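You operate a simulated robot arm through the tools that you are given. There is no shell and no other tool.

You are at the controls of a simulated two-armed robot. One attempt, no reset.

## Task
Ivy likes it wet, aloe dry: ivy into the grey pot, aloe plant into orange, jade plant into green.
Fine: the grey pot holds most water, the orange none; stand the ivy on top of the plant stand meanwhile. Set down upright: ivy.

It is judged by the outcome, as a careful person would: the job done as asked, and still so three seconds after it is handed in. It fails if anything else is knocked over, pushed out of place, dropped, spilled or broken.

## Robot
Two 7-joint arms with two-finger parallel grippers on one trunk that stands fixed in place. Base frame: the origin is at the foot of the trunk, x ahead of it, y to its left, z up; the work surface is at about z = 0.8. Lengths are in m, angles in degrees, forces in N, time in s.
The left shoulder is at [-0.082, 0.119, 0.851], the right one opposite. With the tool pointing down near the work surface each hand reaches from about 0.16 to 0.58 m from the base axis, measured 20 degrees to its own side. Payload 3.43 kg a hand.
Tool frame (each hand has its own): the origin (TCP) lies between the finger pads and is the grasp point; the fingertips stand 0.03 m ahead of it; z points along the fingers, y is the line along which they close. Largest opening 0.094 m; finger width 0.028, thickness 0.01; the body of the gripper, 0.05 by 0.096 m, starts 0.055 m behind the TCP.
Orientation is that of the tool frame in the base frame, as [roll, pitch, yaw] about the fixed x, y, z axes, in that order (R = Rz(yaw) Ry(pitch) Rx(roll)). With the fingers straight down and closing along the base's y, the tool's x points along the base's -x, its y along +y and its z along -z.

## Interface
- The arms move only by the tool drive_tool. It takes "left_commands", "right_commands" or both (then of equal length, played together; a hand with none holds still); each is a list of rows, each a list of 3 entries, a list of its own where there are three numbers: the turn, a rotation vector about the tool's x, y, z in units of 60 degrees (1.0 is 60 degrees), then the shift along the tool's x, y, z in units of 150 mm (1.0 is 150 mm), then the gripper command, from -1 (shut) to 1 (fully open), values between in proportion. In form: [[[ax, ay, az], [dx, dy, dz], fingers], ...]. A call has 1 to 20 rows; each row is the pose to reach, as a shift and turn from the pose commanded when the call began, along the tool's axes at that moment. A call with a number of a shift or a turn outside -1 to 1 is refused whole. A row lasts 0.2 s, in which the tool goes at most 0.05 m and 8.6 degrees; a call with a longer step from one row to the next is refused whole, and so is a gripper value outside its range. A pose out of reach is approached as far as the arm can. The call stops where the force on the tool passes 40 N (or 10 N more than at its start, if that is more) or the arm is blocked; 0.2 s more then pass. The fingers move at their own pace (about 0.153 m/s each) and stop on an object; they squeeze with about 21 N. The grip force told is the motor's: it shows also when the fingers shut on nothing. Time passes only in rows, and 0.2 s behind the last, so rows that repeat a pose let the fingers close. The reply holds the time, the measured pose of the TCP, the force on the tool along the base axes, the opening and the grip force, in the units named above and with some noise, with the torque about the TCP (base axes, N m) and any sound that the robot's microphone picked up, and new pictures: "views" is both (left out), scene, wrist or none (wrist: the cameras of the hands that moved).
- Cameras (640 x 400 px; columns grow to the right, rows downward): "scene" is now at [0.0243, -0.0266, 1.5562]; the picture's right is [-0.36, -0.93, 0.00], its down [-0.74, 0.28, -0.61] and it looks along [0.57, -0.22, -0.79] (base axes); focal length 328 px, centre (320, 200). "left" rides on the left gripper at [0.076, -0.014, -0.102] in its tool frame; the picture's right is [0.18, 0.98, 0.00], its down [-0.75, 0.14, -0.64] and it looks along [-0.63, 0.12, 0.77] (tool axes); focal length 243 px, centre (320, 200). "right" rides on the right gripper at [0.076, 0.014, -0.103] in its tool frame; the picture's right is [-0.18, 0.98, 0.00], its down [-0.75, -0.14, -0.64] and it looks along [-0.63, -0.12, 0.77] (tool axes); focal length 243 px, centre (320, 200). There is no depth. A picture from a camera that has moved, and an enlarged one, comes with that camera's place and axes in the base frame and with its lens.
- slide_trunk(by): slides the trunk up (or, below 0, down) by that many m; the arms and the scene camera ride with it, the base frame stays. It gives what a move gives, with no picture.
- head_to(pan, tilt): turns the head with the scene camera to pan (to the left, within 143 degrees either way) and tilt (down, from -29 to 69), counted from straight ahead of the robot. It gives what a move gives, and a new picture of the scene camera.
- zoom(camera, box): a new picture of the part [left, top, right, bottom] of that camera's present view, enlarged. The clock stands still meanwhile.
- close_job(): hands the job in; it is judged then, once.

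Places have to be worked out from the pictures, the camera data and where the tool is seen. Open the grippers and draw the arms clear of the work before you hand the job in, unless the task says otherwise.

The tools are called after "Request:" as a command line: name --argument value ..., lists and objects as JSON in quotes. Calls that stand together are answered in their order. drive_tool: Moves the arms, as the interface text tells. Its arguments: {"type":"object","properties":{"left_commands":{"type":"array"},"right_commands":{"type":"array"},"views":{"type":"string","enum":["both","scene","wrist","none"]}},"required":[]} The other tools are called the same way: slide_trunk (by) slides the trunk up or down; head_to (pan, tilt) turns the head that bears the scene camera; zoom (camera, box) takes an enlarged picture of a part of a camera's view; close_job () hands the job in.

At the start:

```text
time_s: 0.0
left_eef_pos: [0.2937, 0.0481, 1.1278]
left_tool_rot: [-180.0, 0.0, 180.0]
left_contact_force: [-0.3, 0.5, -0.7]
left_torque: [0.03, 0.02, 0.0]
left_grip_width: 0.094
left_grasp_force: 0.0
right_eef_pos: [0.334, -0.2688, 1.1072]
right_tool_rot: [-180.0, 0.1, -180.0]
right_contact_force: [0.2, 0.0, 0.2]
right_torque: [-0.03, -0.01, 0.01]
right_grip_width: 0.0941
right_grasp_force: 0.1
trunk travel left (down, up): [-0.275, 0.06]
head pan, tilt: [-21.0, 52.1]
```

scene: 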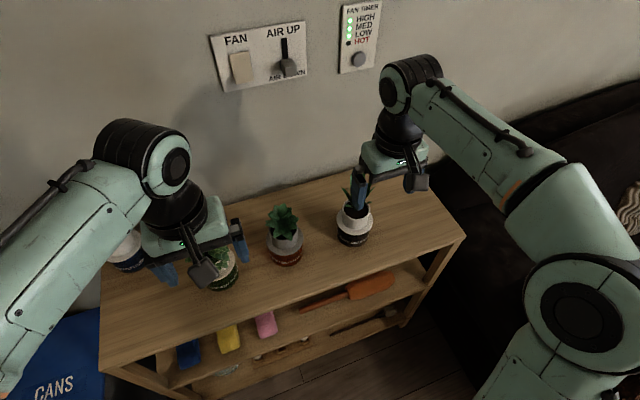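
right: 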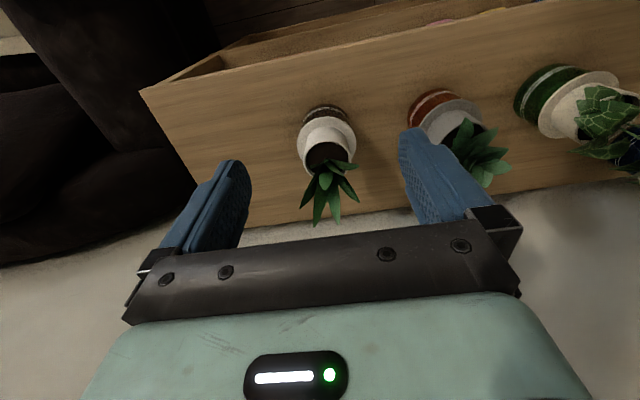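
left: 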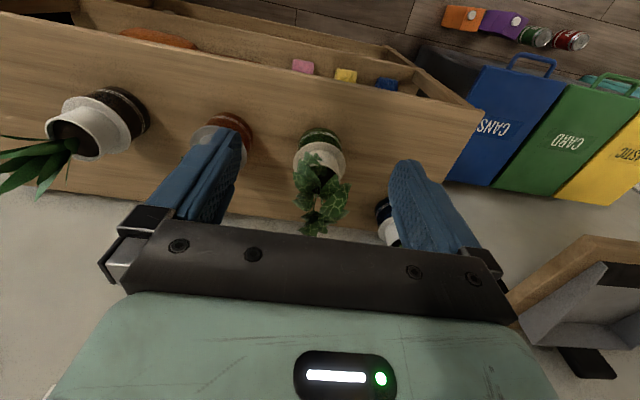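

I'll start by looking closely at the pots and plants from each camera to see what is in which pot.

Request:
zoom --camera "scene" --box '[100, 160, 420, 360]'

Request:
zoom --camera "right" --box '[260, 40, 640, 240]'

Request:
zoom --camera "left" --box '[0, 60, 440, 260]'

Request:
zoom --camera "left" --box '[440, 200, 640, 400]'

```text
2.00 times, centred on (260, 260) of scene
camera zoom: at [0.0243, -0.0266, 1.5562], right [-0.36, -0.93, 0.0], down [-0.74, 0.28, -0.61], along [0.57, -0.22, -0.79], focal length 655 px, centre (440, 80)
```

zoom: 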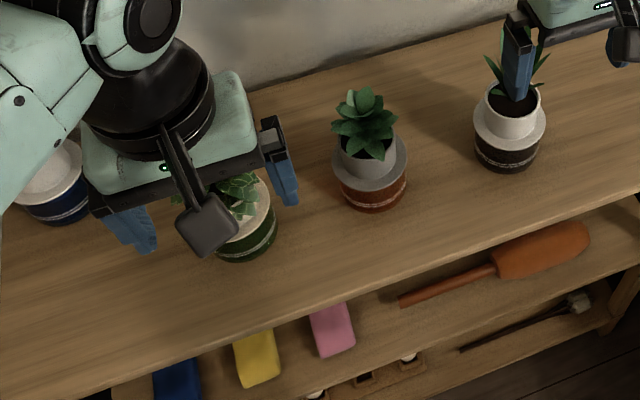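

```text
1.68 times, centred on (450, 140) of right
camera zoom: at [0.2584, -0.2559, 1.2095], right [0.18, 0.98, 0.0], down [0.75, -0.14, 0.64], along [0.63, -0.12, -0.77], focal length 409 px, centre (101, 301)
```

zoom: 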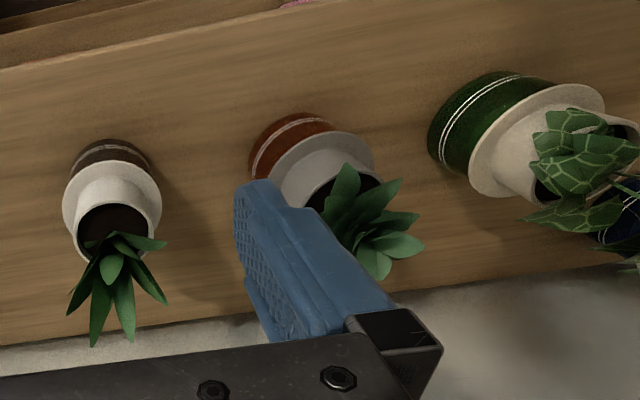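

```text
1.45 times, centred on (220, 160) of left
camera zoom: at [0.2174, 0.0337, 1.2307], right [-0.18, 0.98, 0.0], down [0.75, 0.14, 0.64], along [0.63, 0.12, -0.77], focal length 353 px, centre (466, 258)
```

zoom: 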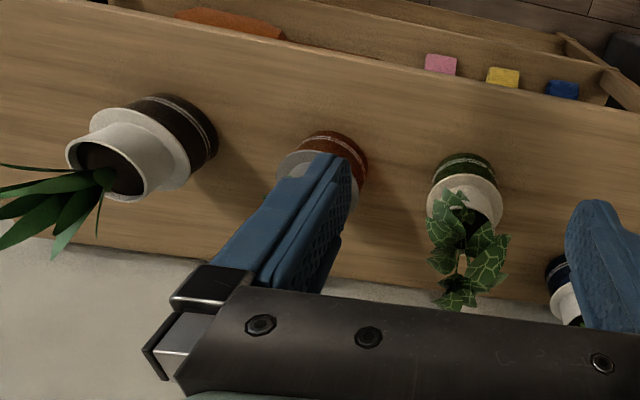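

```text
2.00 times, centred on (540, 300) of left
camera zoom: at [0.2174, 0.0337, 1.2307], right [-0.18, 0.98, 0.0], down [0.75, 0.14, 0.64], along [0.63, 0.12, -0.77], focal length 485 px, centre (-120, 0)
```

zoom: 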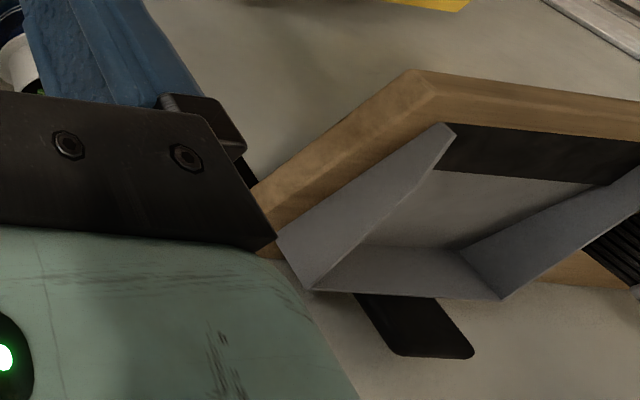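

The plants seem to sit in pale inner pots inside banded outer pots: dark (aloe), orange (jade), green (ivy), blue (something hidden behind the left arm). I'll turn the head to see the left side and the surroundings.

Request:
head_to --pan 20 --tilt 50

```text
time_s: 1.1
left_eef_pos: [0.2936, 0.0476, 1.1284]
left_tool_rot: [180.0, 0.0, -179.9]
left_contact_force: [0.0, 0.5, 0.0]
left_torque: [0.0, 0.01, -0.03]
left_grip_width: 0.094
left_grasp_force: 0.0
right_eef_pos: [0.3336, -0.2708, 1.1072]
right_tool_rot: [179.9, 0.1, -179.9]
right_contact_force: [0.1, 0.9, 0.9]
right_torque: [0.01, 0.0, 0.02]
right_grip_width: 0.0938
right_grasp_force: 0.0
trunk travel left (down, up): [-0.275, 0.06]
head pan, tilt: [20.0, 50.0]
camera scene: at [0.0267, 0.0265, 1.559], right [0.34, -0.94, 0.0], down [-0.72, -0.26, -0.64], along [0.6, 0.22, -0.77], focal length 328 px, centre (320, 200)
```

scene: 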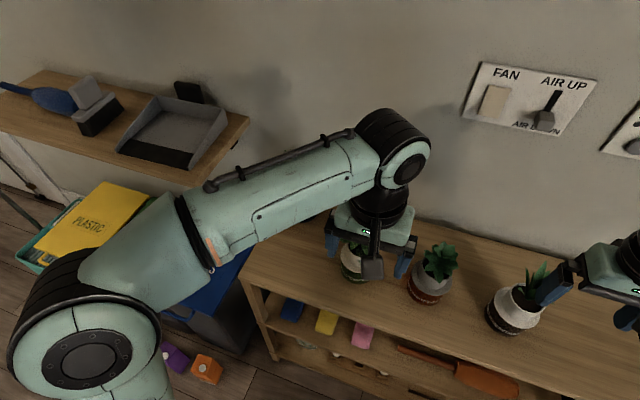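

The left arm hides the ivy and the blue pot, so I will draw both hands back and outward (well above the table) to get clear pictures.

Request:
drive_tool --left_commands '[[[0, 0, 0], [0.12, 0.2, -0.06], 1], [[0, 0, 0], [0.24, 0.4, -0.12], 1], [[0, 0, 0], [0.36, 0.6, -0.18], 1], [[0, 0, 0], [0.48, 0.8, -0.24], 1], [[0, 0, 0], [0.6, 1.0, -0.3], 1]]' --right_commands '[[[0, 0, 0], [0.12, -0.16, -0.06], 1], [[0, 0, 0], [0.24, -0.32, -0.12], 1], [[0, 0, 0], [0.36, -0.48, -0.18], 1], [[0, 0, 0], [0.48, -0.64, -0.24], 1], [[0, 0, 0], [0.6, -0.8, -0.3], 1]]' --views "both"

Request:
head_to --pan 0 --tilt 52

```text
time_s: 2.3
left_eef_pos: [0.2042, 0.1978, 1.1722]
left_tool_rot: [-180.0, 0.1, 179.9]
left_contact_force: [0.9, 0.5, -0.1]
left_torque: [0.0, -0.05, 0.02]
left_grip_width: 0.0939
left_grasp_force: 0.0
right_eef_pos: [0.243, -0.3896, 1.1544]
right_tool_rot: [-180.0, -0.1, 180.0]
right_contact_force: [0.0, 0.8, -0.1]
right_torque: [0.01, -0.03, 0.01]
right_grip_width: 0.0943
right_grasp_force: 0.0
trunk travel left (down, up): [-0.275, 0.06]
head pan, tilt: [20.0, 50.0]
camera scene: at [0.0254, 0.0269, 1.559], right [0.34, -0.94, 0.0], down [-0.72, -0.26, -0.64], along [0.6, 0.22, -0.77], focal length 328 px, centre (320, 200)
camera right: at [0.1673, -0.3754, 1.2555], right [0.18, 0.98, 0.0], down [0.75, -0.14, 0.64], along [0.63, -0.12, -0.77], focal length 243 px, centre (320, 200)
camera left: at [0.1276, 0.1835, 1.275], right [-0.18, 0.98, 0.0], down [0.75, 0.14, 0.64], along [0.63, 0.12, -0.77], focal length 243 px, centre (320, 200)
```

scene: 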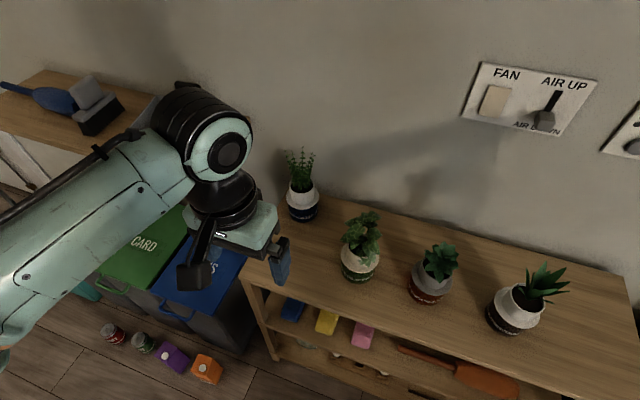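
right: 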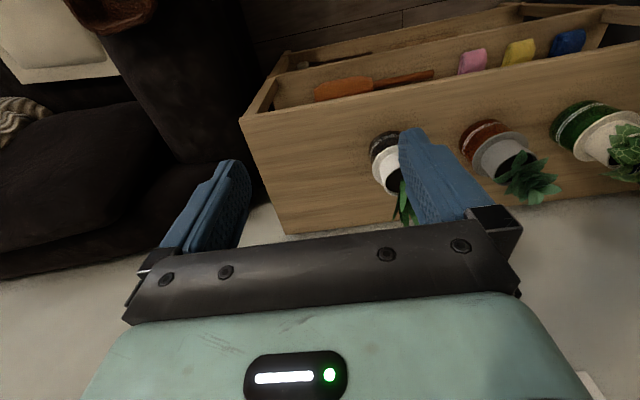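
left: 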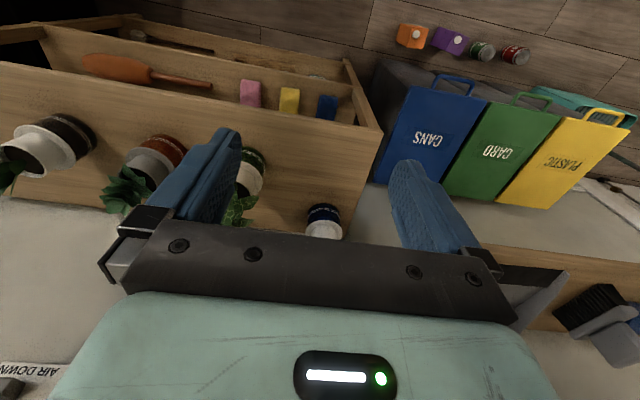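

```text
time_s: 3.1
left_eef_pos: [0.205, 0.198, 1.173]
left_tool_rot: [-179.9, 0.0, 180.0]
left_contact_force: [0.1, 0.7, 1.4]
left_torque: [0.03, -0.03, -0.02]
left_grip_width: 0.0943
left_grasp_force: 0.1
right_eef_pos: [0.2443, -0.3891, 1.1528]
right_tool_rot: [180.0, 0.1, 180.0]
right_contact_force: [0.0, 0.0, 0.1]
right_torque: [0.0, 0.01, -0.02]
right_grip_width: 0.0939
right_grasp_force: 0.0
trunk travel left (down, up): [-0.275, 0.06]
head pan, tilt: [0.0, 52.0]
camera scene: at [0.0292, 0.0004, 1.5563], right [0.0, -1.0, 0.0], down [-0.79, 0.0, -0.62], along [0.62, 0.0, -0.79], focal length 328 px, centre (320, 200)
```

scene: 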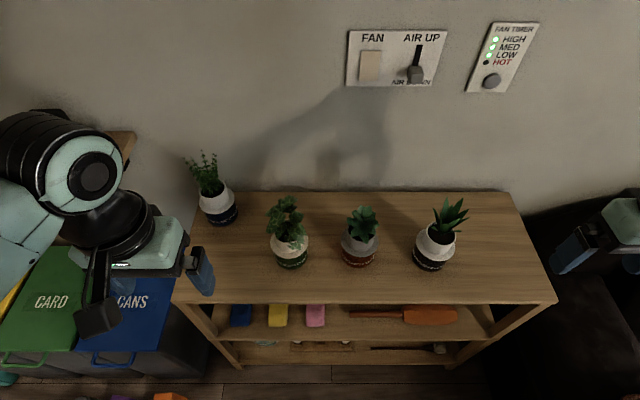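

Now everything is visible: four plants in a row on the wooden stand. I'll zoom for the colours and lettering on the pots.

Request:
zoom --camera "scene" --box '[180, 140, 340, 280]'

Request:
zoom --camera "scene" --box '[320, 180, 480, 280]'

Request:
zoom --camera "scene" --box '[240, 180, 400, 280]'

Request:
zoom --camera "right" --box '[340, 60, 640, 240]'

Request:
zoom --camera "left" --box '[0, 80, 380, 260]'

```text
2.86 times, centred on (260, 210) of scene
camera zoom: at [0.0292, 0.0004, 1.5563], right [0.0, -1.0, 0.0], down [-0.79, 0.0, -0.62], along [0.62, 0.0, -0.79], focal length 936 px, centre (491, 171)
```

zoom: 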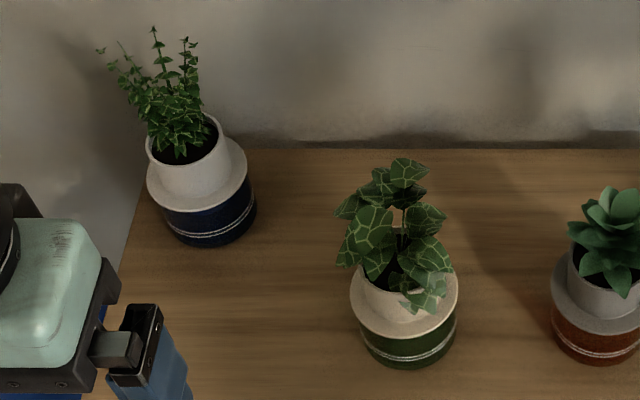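

```text
4.00 times, centred on (400, 230) of scene
camera zoom: at [0.0292, 0.0004, 1.5563], right [0.0, -1.0, 0.0], down [-0.79, 0.0, -0.62], along [0.62, 0.0, -0.79], focal length 1310 px, centre (0, 80)
```

zoom: 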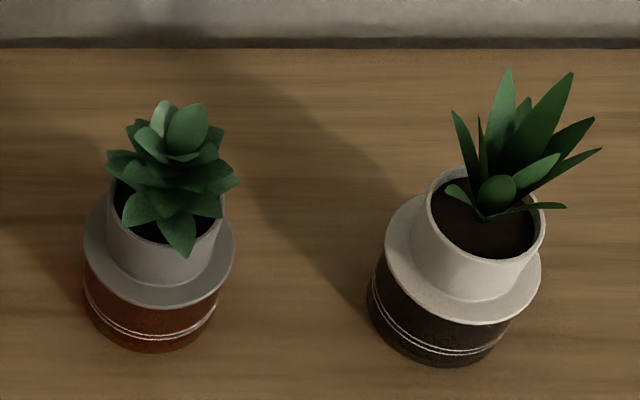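

```text
4.00 times, centred on (320, 230) of scene
camera zoom: at [0.0292, 0.0004, 1.5563], right [0.0, -1.0, 0.0], down [-0.79, 0.0, -0.62], along [0.62, 0.0, -0.79], focal length 1310 px, centre (320, 80)
```

zoom: 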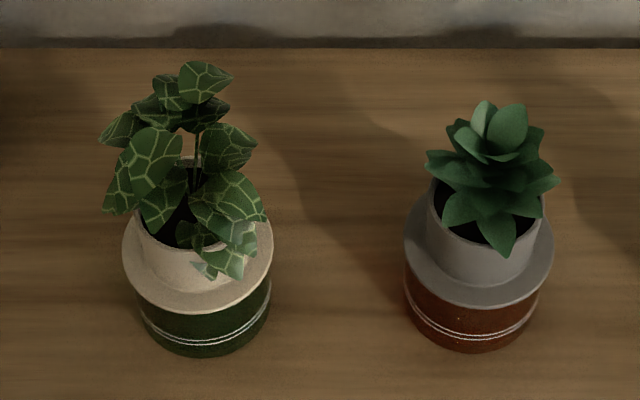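

```text
2.13 times, centred on (490, 150) of right
camera zoom: at [0.1686, -0.3752, 1.2553], right [0.18, 0.98, 0.0], down [0.75, -0.14, 0.64], along [0.63, -0.12, -0.77], focal length 518 px, centre (-43, 307)
```

zoom: 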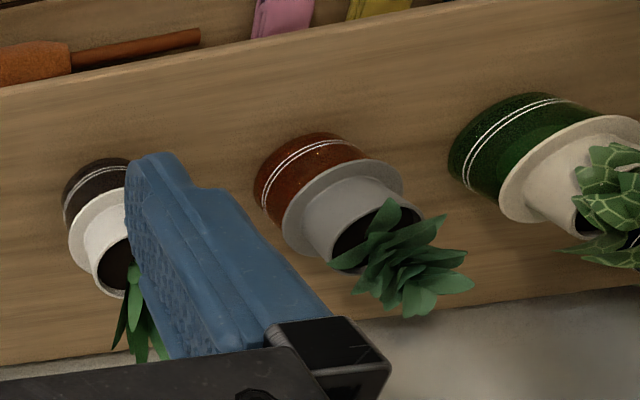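

```text
1.68 times, centred on (190, 170) of left
camera zoom: at [0.1289, 0.183, 1.2749], right [-0.18, 0.98, 0.0], down [0.75, 0.14, 0.64], along [0.63, 0.12, -0.77], focal length 409 px, centre (539, 250)
```

zoom: 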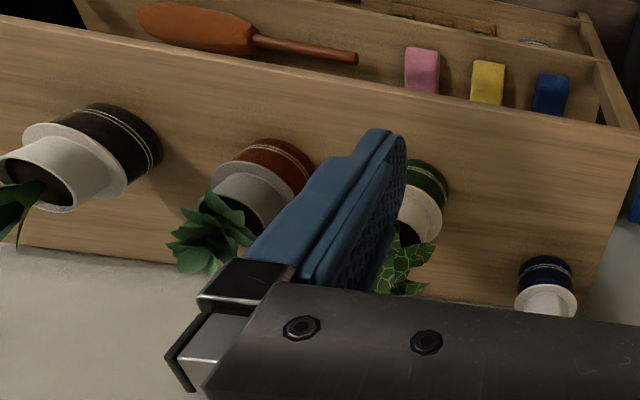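

I read the row as: aloe in the dark‑grey pot (~[0.435, -0.28]), jade in orange (~[0.445, -0.097]), ivy in green (~[0.44, 0.075]), another plant in blue that stays put. Each plant sits in a pale insert with a flange and a collar about 0.069 m wide at z≈0.86–0.91; I'll grip collars with the right hand tilted forward (tool ~35° below horizontal). First I park the left hand further away and tilt the right hand in free air.

Request:
drive_tool --left_commands '[[[0, 0, 0], [0.0, 0.08, -0.08], 1], [[0, 0, 0], [0.0, 0.16, -0.16], 1], [[0, 0, 0], [0.0, 0.24, -0.24], 1], [[0, 0, 0], [0.0, 0.32, -0.32], 1], [[0, 0, 0], [0.0, 0.4, -0.4], 1], [[0, 0, 0], [0.0, 0.45, -0.45], 1], [[0, 0, 0], [0.0, 0.5, -0.5], 1], [[0, 0, 0], [0.0, 0.5, -0.5], 1]]' --right_commands '[[[0, -0.115, 0], [-0.03, 0.116, 0.042], 1], [[0, -0.23, 0], [-0.06, 0.232, 0.083], 1], [[0, -0.345, 0], [-0.09, 0.348, 0.125], 1], [[0, -0.46, 0], [-0.12, 0.464, 0.167], 1], [[0, -0.575, 0], [-0.15, 0.58, 0.208], 1], [[0, -0.69, 0], [-0.18, 0.696, 0.25], 1], [[0, -0.805, 0], [-0.21, 0.812, 0.291], 1], [[0, -0.9167, 0], [-0.24, 0.927, 0.333], 1]]' --views "both"

```text
time_s: 4.9
left_eef_pos: [0.2038, 0.2732, 1.2482]
left_tool_rot: [-180.0, 0.0, 180.0]
left_contact_force: [-0.4, 0.1, 0.0]
left_torque: [0.0, 0.0, 0.01]
left_grip_width: 0.0939
left_grasp_force: 0.1
right_eef_pos: [0.2808, -0.2482, 1.103]
right_tool_rot: [179.9, 55.1, 179.9]
right_contact_force: [-0.5, -0.6, -0.6]
right_torque: [0.02, 0.0, -0.01]
right_grip_width: 0.0939
right_grasp_force: 0.0
trunk travel left (down, up): [-0.275, 0.06]
head pan, tilt: [0.0, 52.0]
camera scene: at [0.0293, 0.0007, 1.5563], right [0.0, -1.0, 0.0], down [-0.79, 0.0, -0.62], along [0.62, 0.0, -0.79], focal length 328 px, centre (320, 200)
camera right: at [0.1544, -0.2345, 1.0985], right [0.11, 0.98, 0.15], down [-0.1, -0.14, 0.99], along [0.99, -0.12, 0.08], focal length 243 px, centre (320, 200)
camera left: at [0.1268, 0.2594, 1.3508], right [-0.18, 0.98, 0.0], down [0.75, 0.14, 0.64], along [0.63, 0.12, -0.77], focal length 243 px, centre (320, 200)
```

scene: 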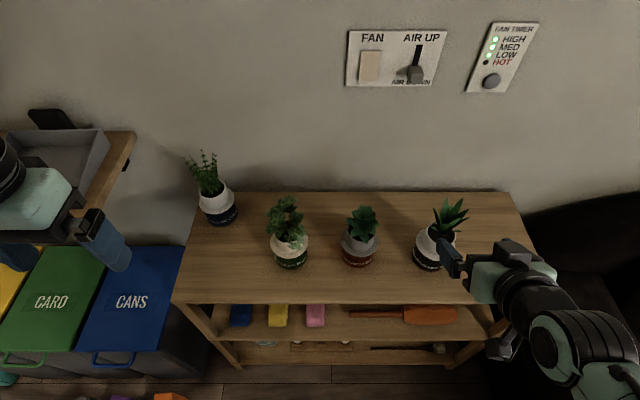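
right: 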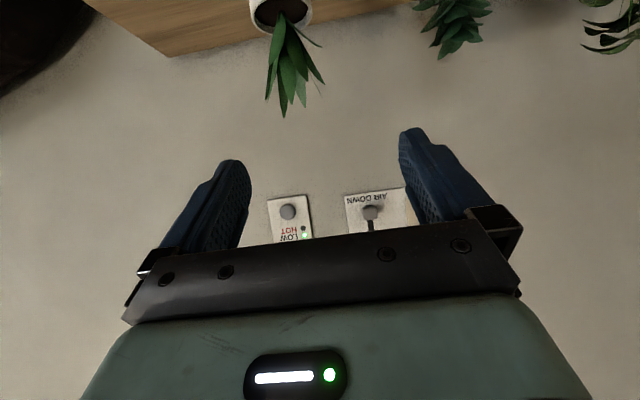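
left: 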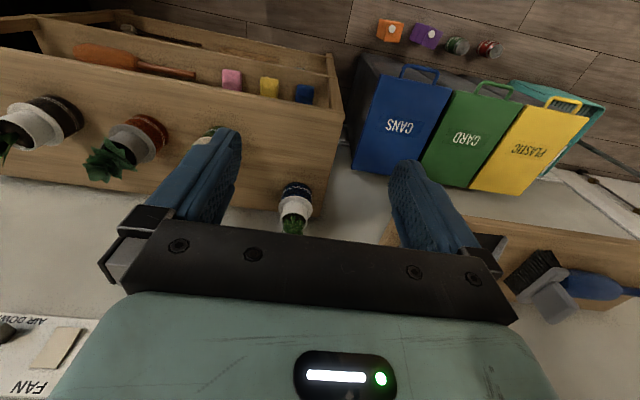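

The tilt works and the wrist camera now looks level. I'll lower the right hand in front of the aloe (x≈0.28, z≈0.95) to see the pots side-on.

Request:
drive_tool --right_commands '[[[0, 0, 0], [0.2, -0.05, 0.146], 1], [[0, 0, 0], [0.42, -0.11, 0.29], 1], [[0, 0, 0], [0.63, -0.16, 0.44], 1], [[0, 0, 0], [0.835, -0.213, 0.585], 1]]' --views "wrist"

Request:
zoom --camera "scene" --box '[260, 225, 320, 275]'

Request:
zoom --camera "scene" --box '[330, 225, 390, 275]'

Request:
zoom --camera "scene" --box '[405, 225, 465, 275]'

```text
time_s: 5.9
left_eef_pos: [0.2043, 0.272, 1.2485]
left_tool_rot: [180.0, 0.0, 180.0]
left_contact_force: [0.0, 0.9, -0.5]
left_torque: [-0.01, -0.03, 0.03]
left_grip_width: 0.0939
left_grasp_force: 0.1
right_eef_pos: [0.3052, -0.2993, 0.961]
right_tool_rot: [179.8, 54.9, 180.0]
right_contact_force: [-0.6, -0.6, -0.6]
right_torque: [-0.01, -0.03, -0.01]
right_grip_width: 0.0941
right_grasp_force: 0.0
right hand out of reach, approached as far as the arm can: row 3, 4
trunk travel left (down, up): [-0.275, 0.06]
head pan, tilt: [0.0, 52.0]
camera right: at [0.178, -0.2851, 0.9562], right [0.11, 0.98, 0.15], down [-0.09, -0.14, 0.99], along [0.99, -0.12, 0.08], focal length 243 px, centre (320, 200)
```

right: 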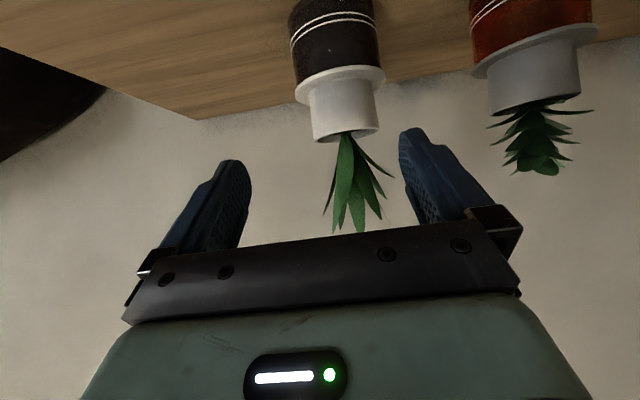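

```text
8.00 times, centred on (290, 250) of scene
camera zoom: at [0.0303, -0.0003, 1.5564], right [0.0, -1.0, 0.0], down [-0.79, 0.0, -0.62], along [0.62, 0.0, -0.79], focal length 2620 px, centre (560, -200)
```

zoom: 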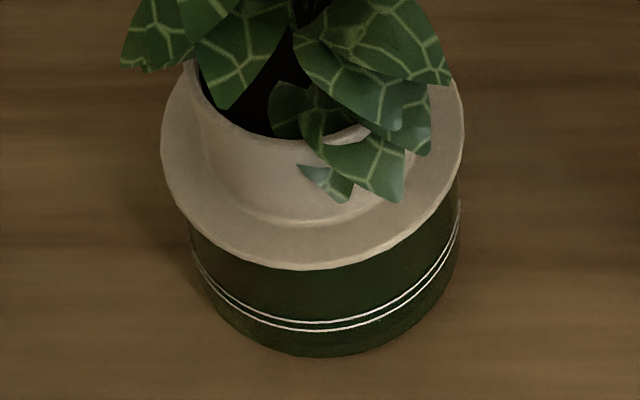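

```text
8.00 times, centred on (360, 250) of scene
camera zoom: at [0.0303, -0.0003, 1.5564], right [0.0, -1.0, 0.0], down [-0.79, 0.0, -0.62], along [0.62, 0.0, -0.79], focal length 2620 px, centre (0, -200)
```

zoom: 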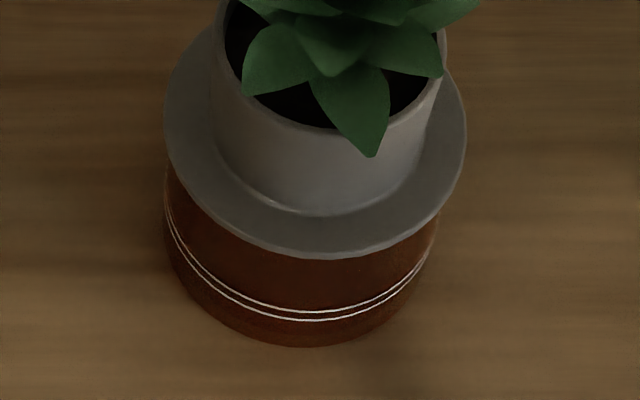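

```text
8.00 times, centred on (435, 250) of scene
camera zoom: at [0.0303, -0.0003, 1.5564], right [0.0, -1.0, 0.0], down [-0.79, 0.0, -0.62], along [0.62, 0.0, -0.79], focal length 2620 px, centre (-600, -200)
```

zoom: 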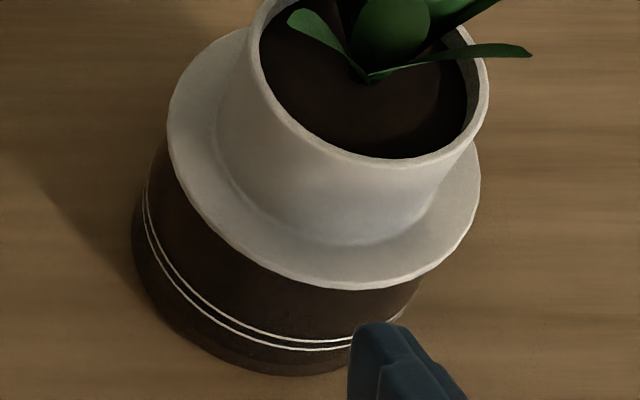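

Refined pot axes from the enlarged views: ivy/green (0.442, 0.075), jade/orange (0.446, -0.097), aloe/grey (0.436, -0.280); flange top z≈0.864, collar top z≈0.911. The right hand is folded near its limit at x=0.28, so I move forward a little and sideways toward the jade, then check the commanded pose.

Request:
drive_tool --right_commands '[[[0, 0, 0], [-0.042, 0.25, 0.032], 1], [[0, 0, 0], [-0.085, 0.5, 0.063], 1], [[0, 0, 0], [-0.127, 0.75, 0.095], 1], [[0, 0, 0], [-0.169, 1.0, 0.126], 1]]' --views "wrist"

```text
time_s: 6.9
left_eef_pos: [0.2033, 0.273, 1.2478]
left_tool_rot: [179.9, 0.0, -180.0]
left_contact_force: [0.3, 0.6, 0.2]
left_torque: [-0.03, 0.0, -0.01]
left_grip_width: 0.094
left_grasp_force: 0.3
right_eef_pos: [0.3367, -0.149, 0.9735]
right_tool_rot: [-179.8, 54.9, -180.0]
right_contact_force: [-0.8, -0.5, 0.0]
right_torque: [-0.01, 0.03, 0.01]
right_grip_width: 0.0939
right_grasp_force: 0.0
right hand out of reach, approached as far as the arm can: row 1, 2, 3
trunk travel left (down, up): [-0.275, 0.06]
head pan, tilt: [0.0, 52.0]
camera right: at [0.2093, -0.1346, 0.9685], right [0.11, 0.98, 0.15], down [-0.09, -0.14, 0.99], along [0.99, -0.12, 0.08], focal length 243 px, centre (320, 200)
```

right: 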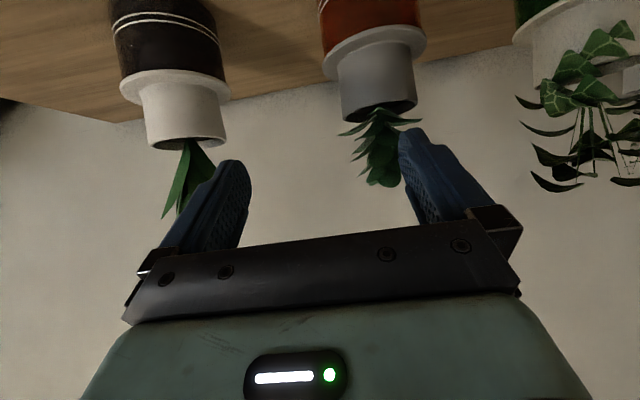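

The hand tracks from where it actually stopped. Tips are at x≈0.36, clear of the plants (front edges ≈0.395), so I carry on sideways toward the ivy.

Request:
drive_tool --right_commands '[[[0, 0, 0], [0, 0.25, 0], 1], [[0, 0, 0], [0, 0.5, 0], 1], [[0, 0, 0], [0, 0.75, 0], 1], [[0, 0, 0], [0, 1.0, 0], 1]]' --views "wrist"

```text
time_s: 7.9
left_eef_pos: [0.2043, 0.2727, 1.2476]
left_tool_rot: [-180.0, 0.0, 180.0]
left_contact_force: [0.5, -0.2, 0.1]
left_torque: [0.02, -0.01, -0.01]
left_grip_width: 0.0942
left_grasp_force: 0.1
right_eef_pos: [0.3345, 0.0002, 0.9737]
right_tool_rot: [-179.8, 55.0, 180.0]
right_contact_force: [0.6, 0.2, -0.1]
right_torque: [-0.02, 0.01, -0.02]
right_grip_width: 0.0938
right_grasp_force: 0.1
trunk travel left (down, up): [-0.275, 0.06]
head pan, tilt: [0.0, 52.0]
camera right: at [0.2075, 0.0141, 0.9678], right [0.11, 0.98, 0.15], down [-0.09, -0.14, 0.99], along [0.99, -0.12, 0.08], focal length 243 px, centre (320, 200)
```

right: 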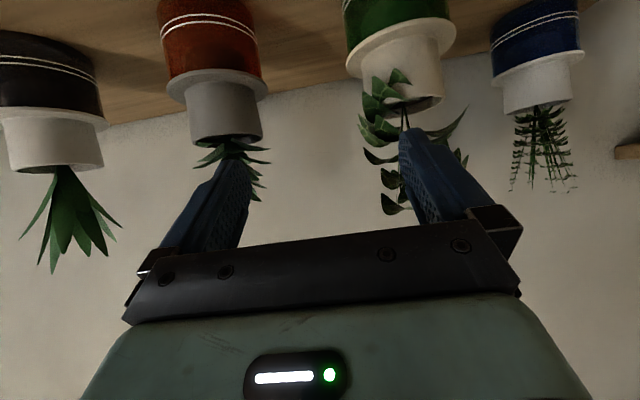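

The wrist view agrees with my estimate of the ivy flange and collar (predicted column ~398, seen ~400). I move in front of the ivy at collar height (0.335, 0.075, 0.899).

Request:
drive_tool --right_commands '[[[0, 0, 0], [0, 0.25, 0], 1], [[0, 0, 0], [0, 0.499, 0], 1], [[0, 0, 0], [0.2, 0.499, 0.143], 1], [[0, 0, 0], [0.408, 0.499, 0.286], 1], [[0, 0, 0], [0.408, 0.499, 0.286], 1]]' --views "both"

Request:
zoom --camera "right" --box '[180, 0, 460, 200]'

Request:
zoom --camera "scene" --box '[220, 180, 360, 290]'

```text
time_s: 9.1
left_eef_pos: [0.2035, 0.2721, 1.2485]
left_tool_rot: [-180.0, 0.0, 179.9]
left_contact_force: [-0.2, -0.5, 0.1]
left_torque: [0.01, -0.02, 0.04]
left_grip_width: 0.094
left_grasp_force: 0.0
right_eef_pos: [0.3371, 0.0731, 0.8956]
right_tool_rot: [-180.0, 55.0, 179.9]
right_contact_force: [-0.3, 0.0, 0.7]
right_torque: [0.0, -0.03, 0.01]
right_grip_width: 0.094
right_grasp_force: 0.1
trunk travel left (down, up): [-0.275, 0.06]
head pan, tilt: [0.0, 52.0]
camera scene: at [0.0293, -0.0001, 1.5564], right [0.0, -1.0, 0.0], down [-0.79, 0.0, -0.62], along [0.62, 0.0, -0.79], focal length 328 px, centre (320, 200)
camera right: at [0.2097, 0.0876, 0.8906], right [0.11, 0.98, 0.15], down [-0.09, -0.14, 0.99], along [0.99, -0.12, 0.08], focal length 243 px, centre (320, 200)
```

scene: 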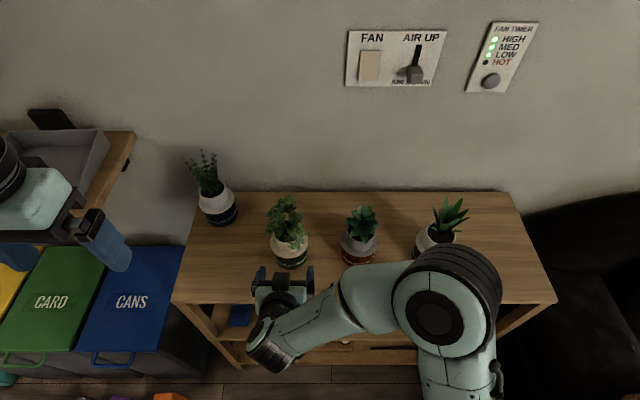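
right: 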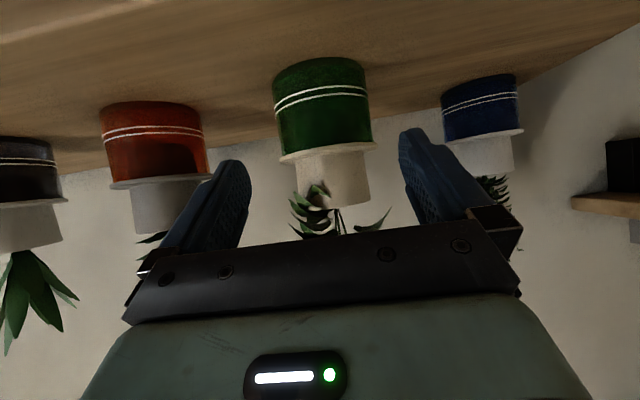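

```text
2.00 times, centred on (320, 100) of right
camera zoom: at [0.2097, 0.0876, 0.8906], right [0.11, 0.98, 0.15], down [-0.09, -0.14, 0.99], along [0.99, -0.12, 0.08], focal length 485 px, centre (320, 400)
```

zoom: 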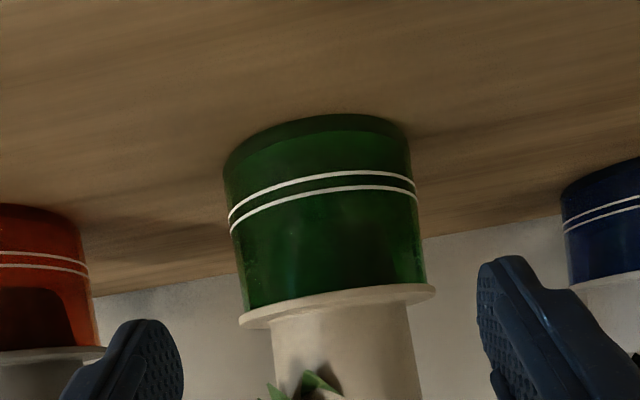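

```text
3.64 times, centred on (290, 235) of scene
camera zoom: at [0.0293, -0.0001, 1.5564], right [0.0, -1.0, 0.0], down [-0.79, 0.0, -0.62], along [0.62, 0.0, -0.79], focal length 1191 px, centre (429, 73)
```

zoom: 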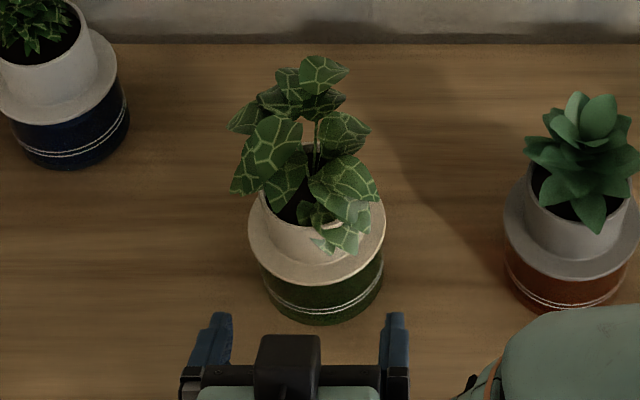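

Centred on the ivy (both views give axis y≈0.075, hand y≈0.074). I advance horizontally with open fingers to straddle the collar, watching for leaf contact.

Request:
drive_tool --right_commands '[[[0, 0, 0], [-0.022, 0.007, -0.015], 1], [[0, 0, 0], [-0.12, 0.007, 0.117], 1], [[0, 0, 0], [-0.21, 0.007, 0.25], 1], [[0, 0, 0], [-0.305, 0.007, 0.385], 1], [[0, 0, 0], [-0.393, 0.007, 0.514], 1], [[0, 0, 0], [-0.393, 0.007, 0.514], 1]]' --views "both"

Request:
zoom --camera "scene" --box '[240, 190, 340, 280]'

Request:
zoom --camera "right" --box '[180, 60, 460, 260]'

```text
time_s: 10.5
left_eef_pos: [0.2036, 0.2726, 1.2484]
left_tool_rot: [-180.0, -0.1, -179.9]
left_contact_force: [0.4, -0.3, 0.0]
left_torque: [0.02, -0.03, 0.02]
left_grip_width: 0.0939
left_grasp_force: 0.0
right_eef_pos: [0.435, 0.0757, 0.9018]
right_tool_rot: [180.0, 55.0, -180.0]
right_contact_force: [-0.7, -0.1, 1.4]
right_torque: [0.0, -0.09, 0.01]
right_grip_width: 0.094
right_grasp_force: 0.0
trunk travel left (down, up): [-0.275, 0.06]
head pan, tilt: [0.0, 52.0]
camera scene: at [0.0292, 0.0003, 1.5563], right [0.0, -1.0, 0.0], down [-0.79, 0.0, -0.62], along [0.62, 0.0, -0.79], focal length 328 px, centre (320, 200)
camera right: at [0.3076, 0.0893, 0.8973], right [0.11, 0.98, 0.15], down [-0.09, -0.14, 0.99], along [0.99, -0.12, 0.08], focal length 243 px, centre (320, 200)
```

scene: 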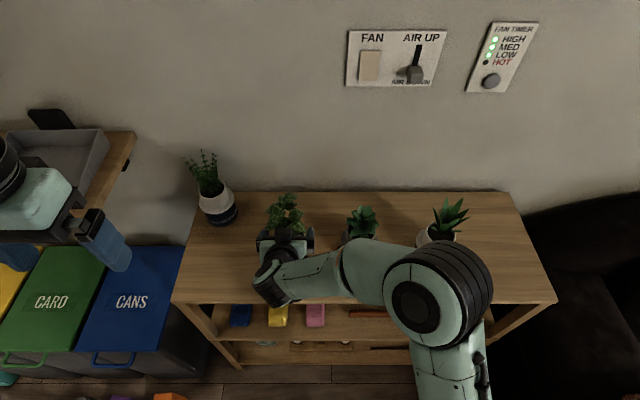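
right: 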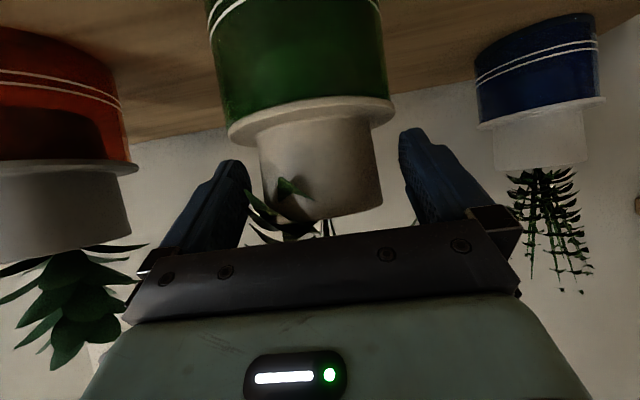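

```text
4.44 times, centred on (290, 235) of scene
camera zoom: at [0.0292, 0.0003, 1.5563], right [0.0, -1.0, 0.0], down [-0.79, 0.0, -0.62], along [0.62, 0.0, -0.79], focal length 1456 px, centre (453, 44)
```

zoom: 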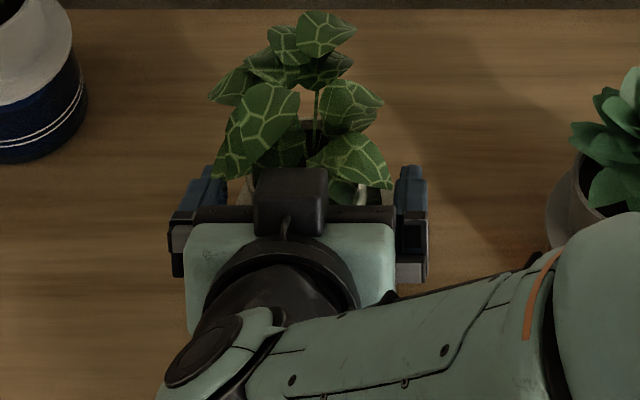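

```text
2.00 times, centred on (320, 160) of right
camera zoom: at [0.3076, 0.0893, 0.8973], right [0.11, 0.98, 0.15], down [-0.09, -0.14, 0.99], along [0.99, -0.12, 0.08], focal length 485 px, centre (320, 280)
```

zoom: 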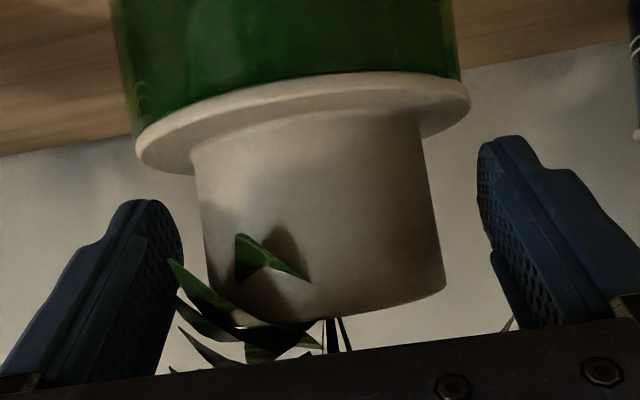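

The collar lies between the fingers, well centred, tips ~5 mm above the flange. I close the gripper in place.

Request:
drive_tool --right_commands '[[[0, 0, 0], [0, 0, 0], 0.5], [[0, 0, 0], [0, 0, 0], -1], [[0, 0, 0], [0, 0, 0], -1], [[0, 0, 0], [0, 0, 0], -1]]' --views "both"

Request:
zoom --camera "right" --box '[180, 60, 460, 260]'

```text
time_s: 11.5
left_eef_pos: [0.2023, 0.273, 1.2487]
left_tool_rot: [180.0, 0.0, 179.9]
left_contact_force: [0.4, -0.5, 0.0]
left_torque: [0.01, 0.01, 0.0]
left_grip_width: 0.0938
left_grasp_force: 0.0
right_eef_pos: [0.4347, 0.0741, 0.902]
right_tool_rot: [-179.9, 55.0, 179.9]
right_contact_force: [1.0, 0.4, 0.8]
right_torque: [0.08, -0.1, -0.03]
right_grip_width: 0.0678
right_grasp_force: 21.3
trunk travel left (down, up): [-0.275, 0.06]
head pan, tilt: [0.0, 52.0]
camera scene: at [0.0294, 0.0003, 1.5563], right [0.0, -1.0, 0.0], down [-0.79, 0.0, -0.62], along [0.62, 0.0, -0.79], focal length 328 px, centre (320, 200)
camera right: at [0.3075, 0.0893, 0.8972], right [0.11, 0.98, 0.15], down [-0.09, -0.14, 0.99], along [0.99, -0.12, 0.08], focal length 243 px, centre (320, 200)
```

scene: 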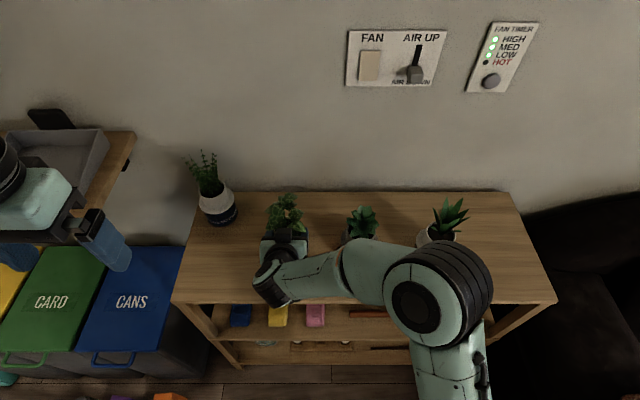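
right: 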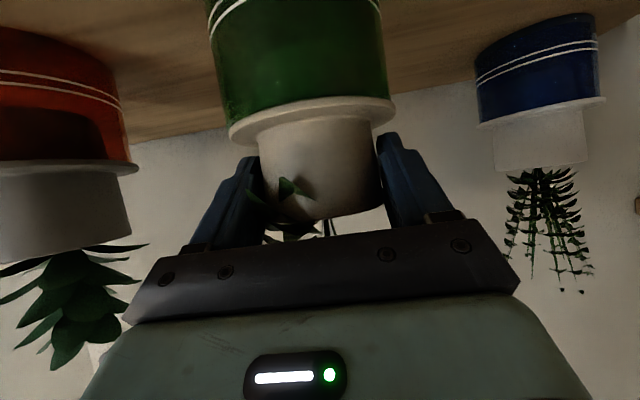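

```text
2.00 times, centred on (320, 160) of right
camera zoom: at [0.3075, 0.0893, 0.8972], right [0.11, 0.98, 0.15], down [-0.09, -0.14, 0.99], along [0.99, -0.12, 0.08], focal length 485 px, centre (320, 280)
```

zoom: 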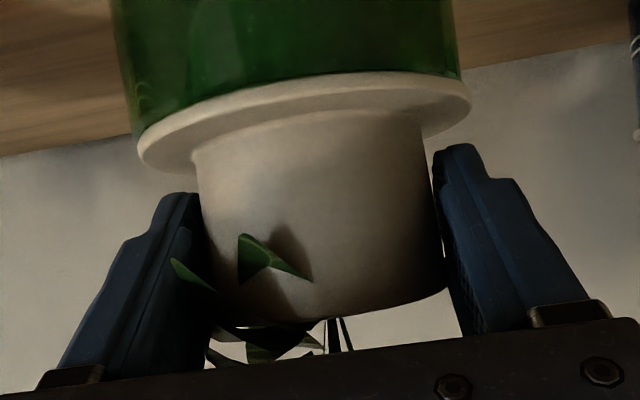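

Firm grip: width 0.068 m, 21 N, nothing moved. I lift straight up in small steps (5 cm) and check that only the insert rises.

Request:
drive_tool --right_commands '[[[0, 0, 0], [-0.055, 0, -0.038], -1], [[0, 0, 0], [-0.109, 0, -0.0765], -1], [[0, 0, 0], [-0.164, 0, -0.115], -1], [[0, 0, 0], [-0.218, 0, -0.153], -1], [[0, 0, 0], [-0.273, 0, -0.191], -1]]' --views "both"

Request:
zoom --camera "right" --box '[180, 0, 460, 200]'

```text
time_s: 12.7
left_eef_pos: [0.2028, 0.2728, 1.2486]
left_tool_rot: [-179.9, 0.1, 179.9]
left_contact_force: [0.6, -0.4, -0.3]
left_torque: [-0.02, 0.02, -0.01]
left_grip_width: 0.0941
left_grasp_force: 0.0
right_eef_pos: [0.4327, 0.076, 0.9502]
right_tool_rot: [180.0, 55.0, 180.0]
right_contact_force: [0.3, 0.0, -2.5]
right_torque: [-0.01, 0.03, -0.03]
right_grip_width: 0.0681
right_grasp_force: 21.2
trunk travel left (down, up): [-0.275, 0.06]
head pan, tilt: [0.0, 52.0]
camera scene: at [0.0294, 0.0002, 1.5563], right [0.0, -1.0, 0.0], down [-0.79, 0.0, -0.62], along [0.62, 0.0, -0.79], focal length 328 px, centre (320, 200)
camera right: at [0.3065, 0.0903, 0.9461], right [0.11, 0.98, 0.15], down [-0.09, -0.14, 0.99], along [0.99, -0.12, 0.08], focal length 243 px, centre (320, 200)
```

scene: 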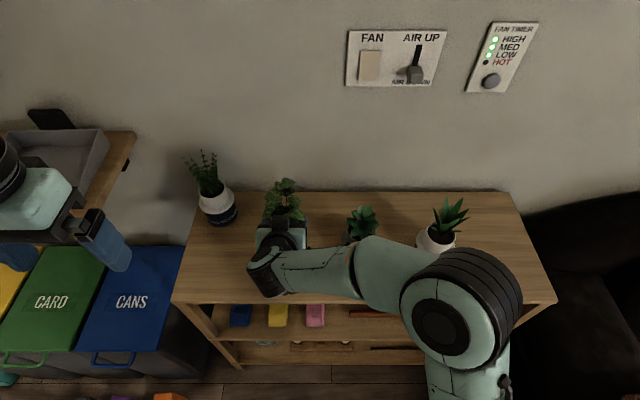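
right: 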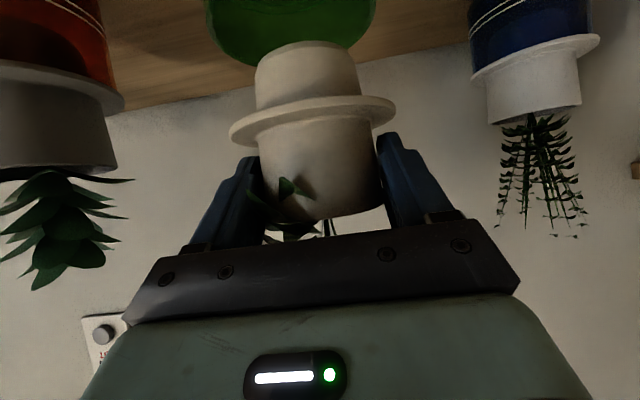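

```text
2.00 times, centred on (320, 100) of right
camera zoom: at [0.3065, 0.0903, 0.9461], right [0.11, 0.98, 0.15], down [-0.09, -0.14, 0.99], along [0.99, -0.12, 0.08], focal length 485 px, centre (320, 400)
```

zoom: 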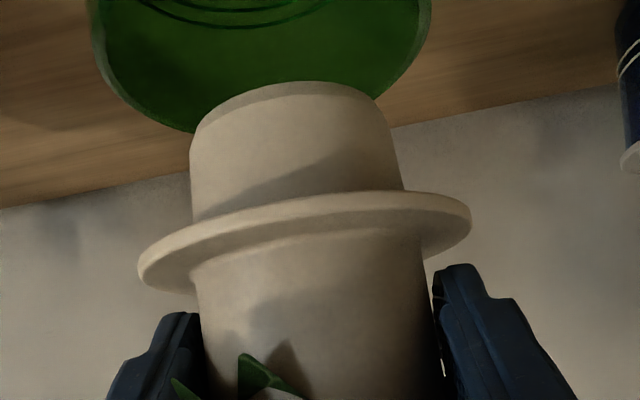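

The insert is free of the green pot (short body ~3 cm below its flange, weight ~2.5 N, still upright). I raise it to z≈1.10 so its base passes above the other plants' tops (~1.03).

Request:
drive_tool --right_commands '[[[0, 0, 0], [-0.13, 0, -0.09], -1], [[0, 0, 0], [-0.27, 0, -0.19], -1], [[0, 0, 0], [-0.42, 0, -0.295], -1], [[0, 0, 0], [-0.57, 0, -0.4], -1], [[0, 0, 0], [-0.72, 0, -0.505], -1], [[0, 0, 0], [-0.873, 0, -0.612], -1]]' --views "both"

Request:
zoom --camera "scene" --box '[220, 160, 480, 320]'

```text
time_s: 14.1
left_eef_pos: [0.2035, 0.2729, 1.248]
left_tool_rot: [179.9, 0.0, 180.0]
left_contact_force: [-0.2, 0.5, 0.6]
left_torque: [-0.01, 0.0, -0.02]
left_grip_width: 0.0941
left_grasp_force: 0.1
right_eef_pos: [0.431, 0.0777, 1.1096]
right_tool_rot: [-179.9, 55.0, 179.9]
right_contact_force: [-0.4, 0.2, -2.2]
right_torque: [-0.01, 0.05, -0.01]
right_grip_width: 0.0677
right_grasp_force: 20.7
trunk travel left (down, up): [-0.275, 0.06]
head pan, tilt: [0.0, 52.0]
camera scene: at [0.0293, 0.0002, 1.5563], right [0.0, -1.0, 0.0], down [-0.79, 0.0, -0.62], along [0.62, 0.0, -0.79], focal length 328 px, centre (320, 200)
camera right: at [0.3041, 0.0914, 1.105], right [0.11, 0.98, 0.15], down [-0.09, -0.14, 0.99], along [0.99, -0.12, 0.08], focal length 243 px, centre (320, 200)
```

scene: 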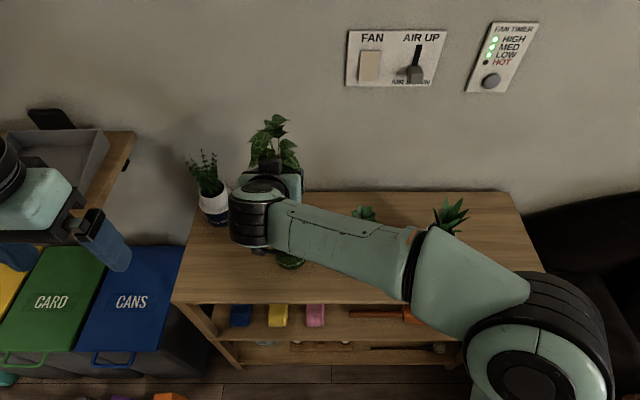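
right: 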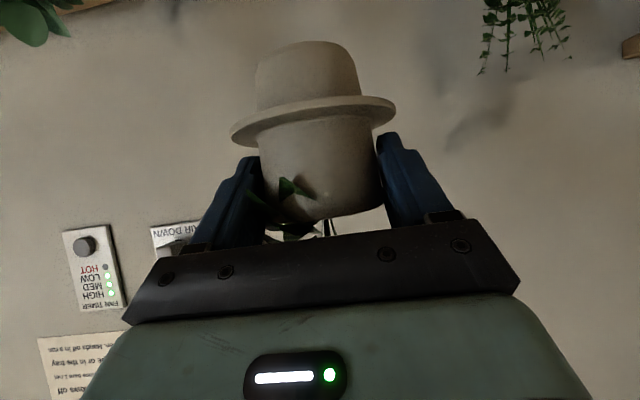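

```text
2.46 times, centred on (350, 240) of scene
camera zoom: at [0.0293, 0.0002, 1.5563], right [0.0, -1.0, 0.0], down [-0.79, 0.0, -0.62], along [0.62, 0.0, -0.79], focal length 806 px, centre (246, 102)
```

zoom: 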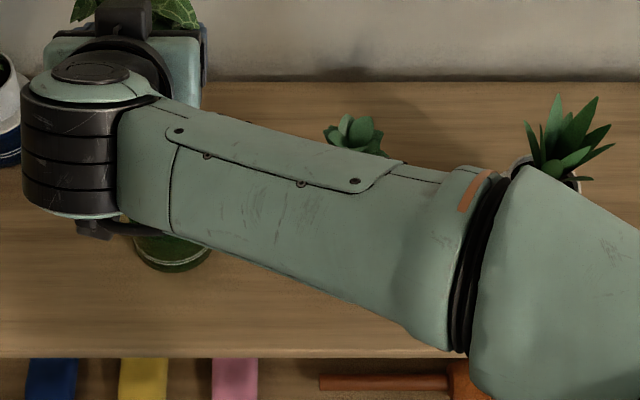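

Stable and upright. There is a paper notice on the wall in the wrist view; I'll read it before going on, and check the elbow's clearance.

Request:
zoom --camera "right" --box '[20, 320, 140, 400]'

Request:
zoom --camera "right" --box '[220, 20, 420, 220]'

```text
5.00 times, centred on (80, 360) of right
camera zoom: at [0.3041, 0.0914, 1.105], right [0.11, 0.98, 0.15], down [-0.09, -0.14, 0.99], along [0.99, -0.12, 0.08], focal length 1213 px, centre (1520, -600)
```

zoom: 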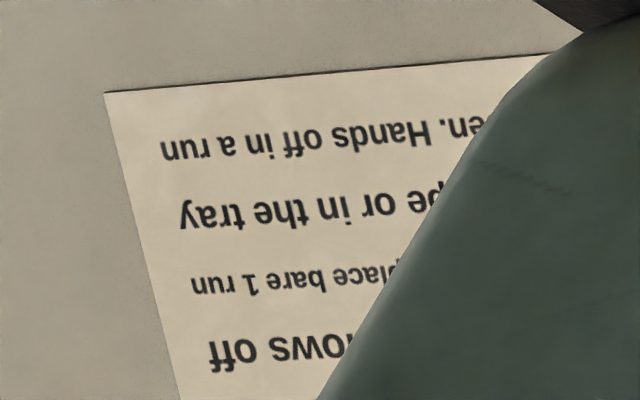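

```text
2.00 times, centred on (320, 120) of right
camera zoom: at [0.3041, 0.0914, 1.105], right [0.11, 0.98, 0.15], down [-0.09, -0.14, 0.99], along [0.99, -0.12, 0.08], focal length 485 px, centre (320, 360)
```

zoom: 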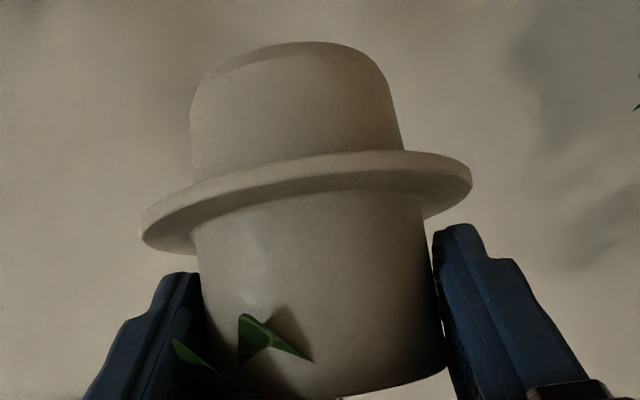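

The notice seems to say something about hands off during a run and things blowing off. I'll look up with the head camera to read it fully.

Request:
head_to --pan 0 --tilt 25

```text
time_s: 15.0
left_eef_pos: [0.203, 0.2724, 1.2488]
left_tool_rot: [179.9, 0.0, -180.0]
left_contact_force: [0.6, -0.3, -0.2]
left_torque: [0.0, -0.04, -0.01]
left_grip_width: 0.0938
left_grasp_force: 0.1
right_eef_pos: [0.431, 0.0775, 1.1101]
right_tool_rot: [179.9, 55.0, 179.9]
right_contact_force: [0.0, 0.4, -3.2]
right_torque: [-0.03, 0.04, 0.0]
right_grip_width: 0.068
right_grasp_force: 21.0
trunk travel left (down, up): [-0.275, 0.06]
head pan, tilt: [0.0, 25.0]
camera scene: at [0.0466, 0.0003, 1.5964], right [0.0, -1.0, 0.0], down [-0.42, 0.0, -0.91], along [0.91, 0.0, -0.42], focal length 328 px, centre (320, 200)
```

scene: 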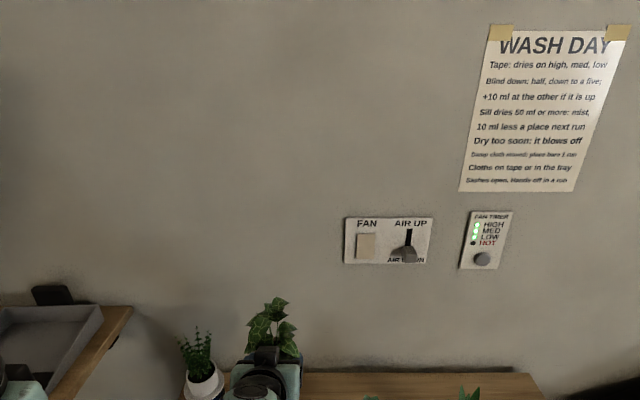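

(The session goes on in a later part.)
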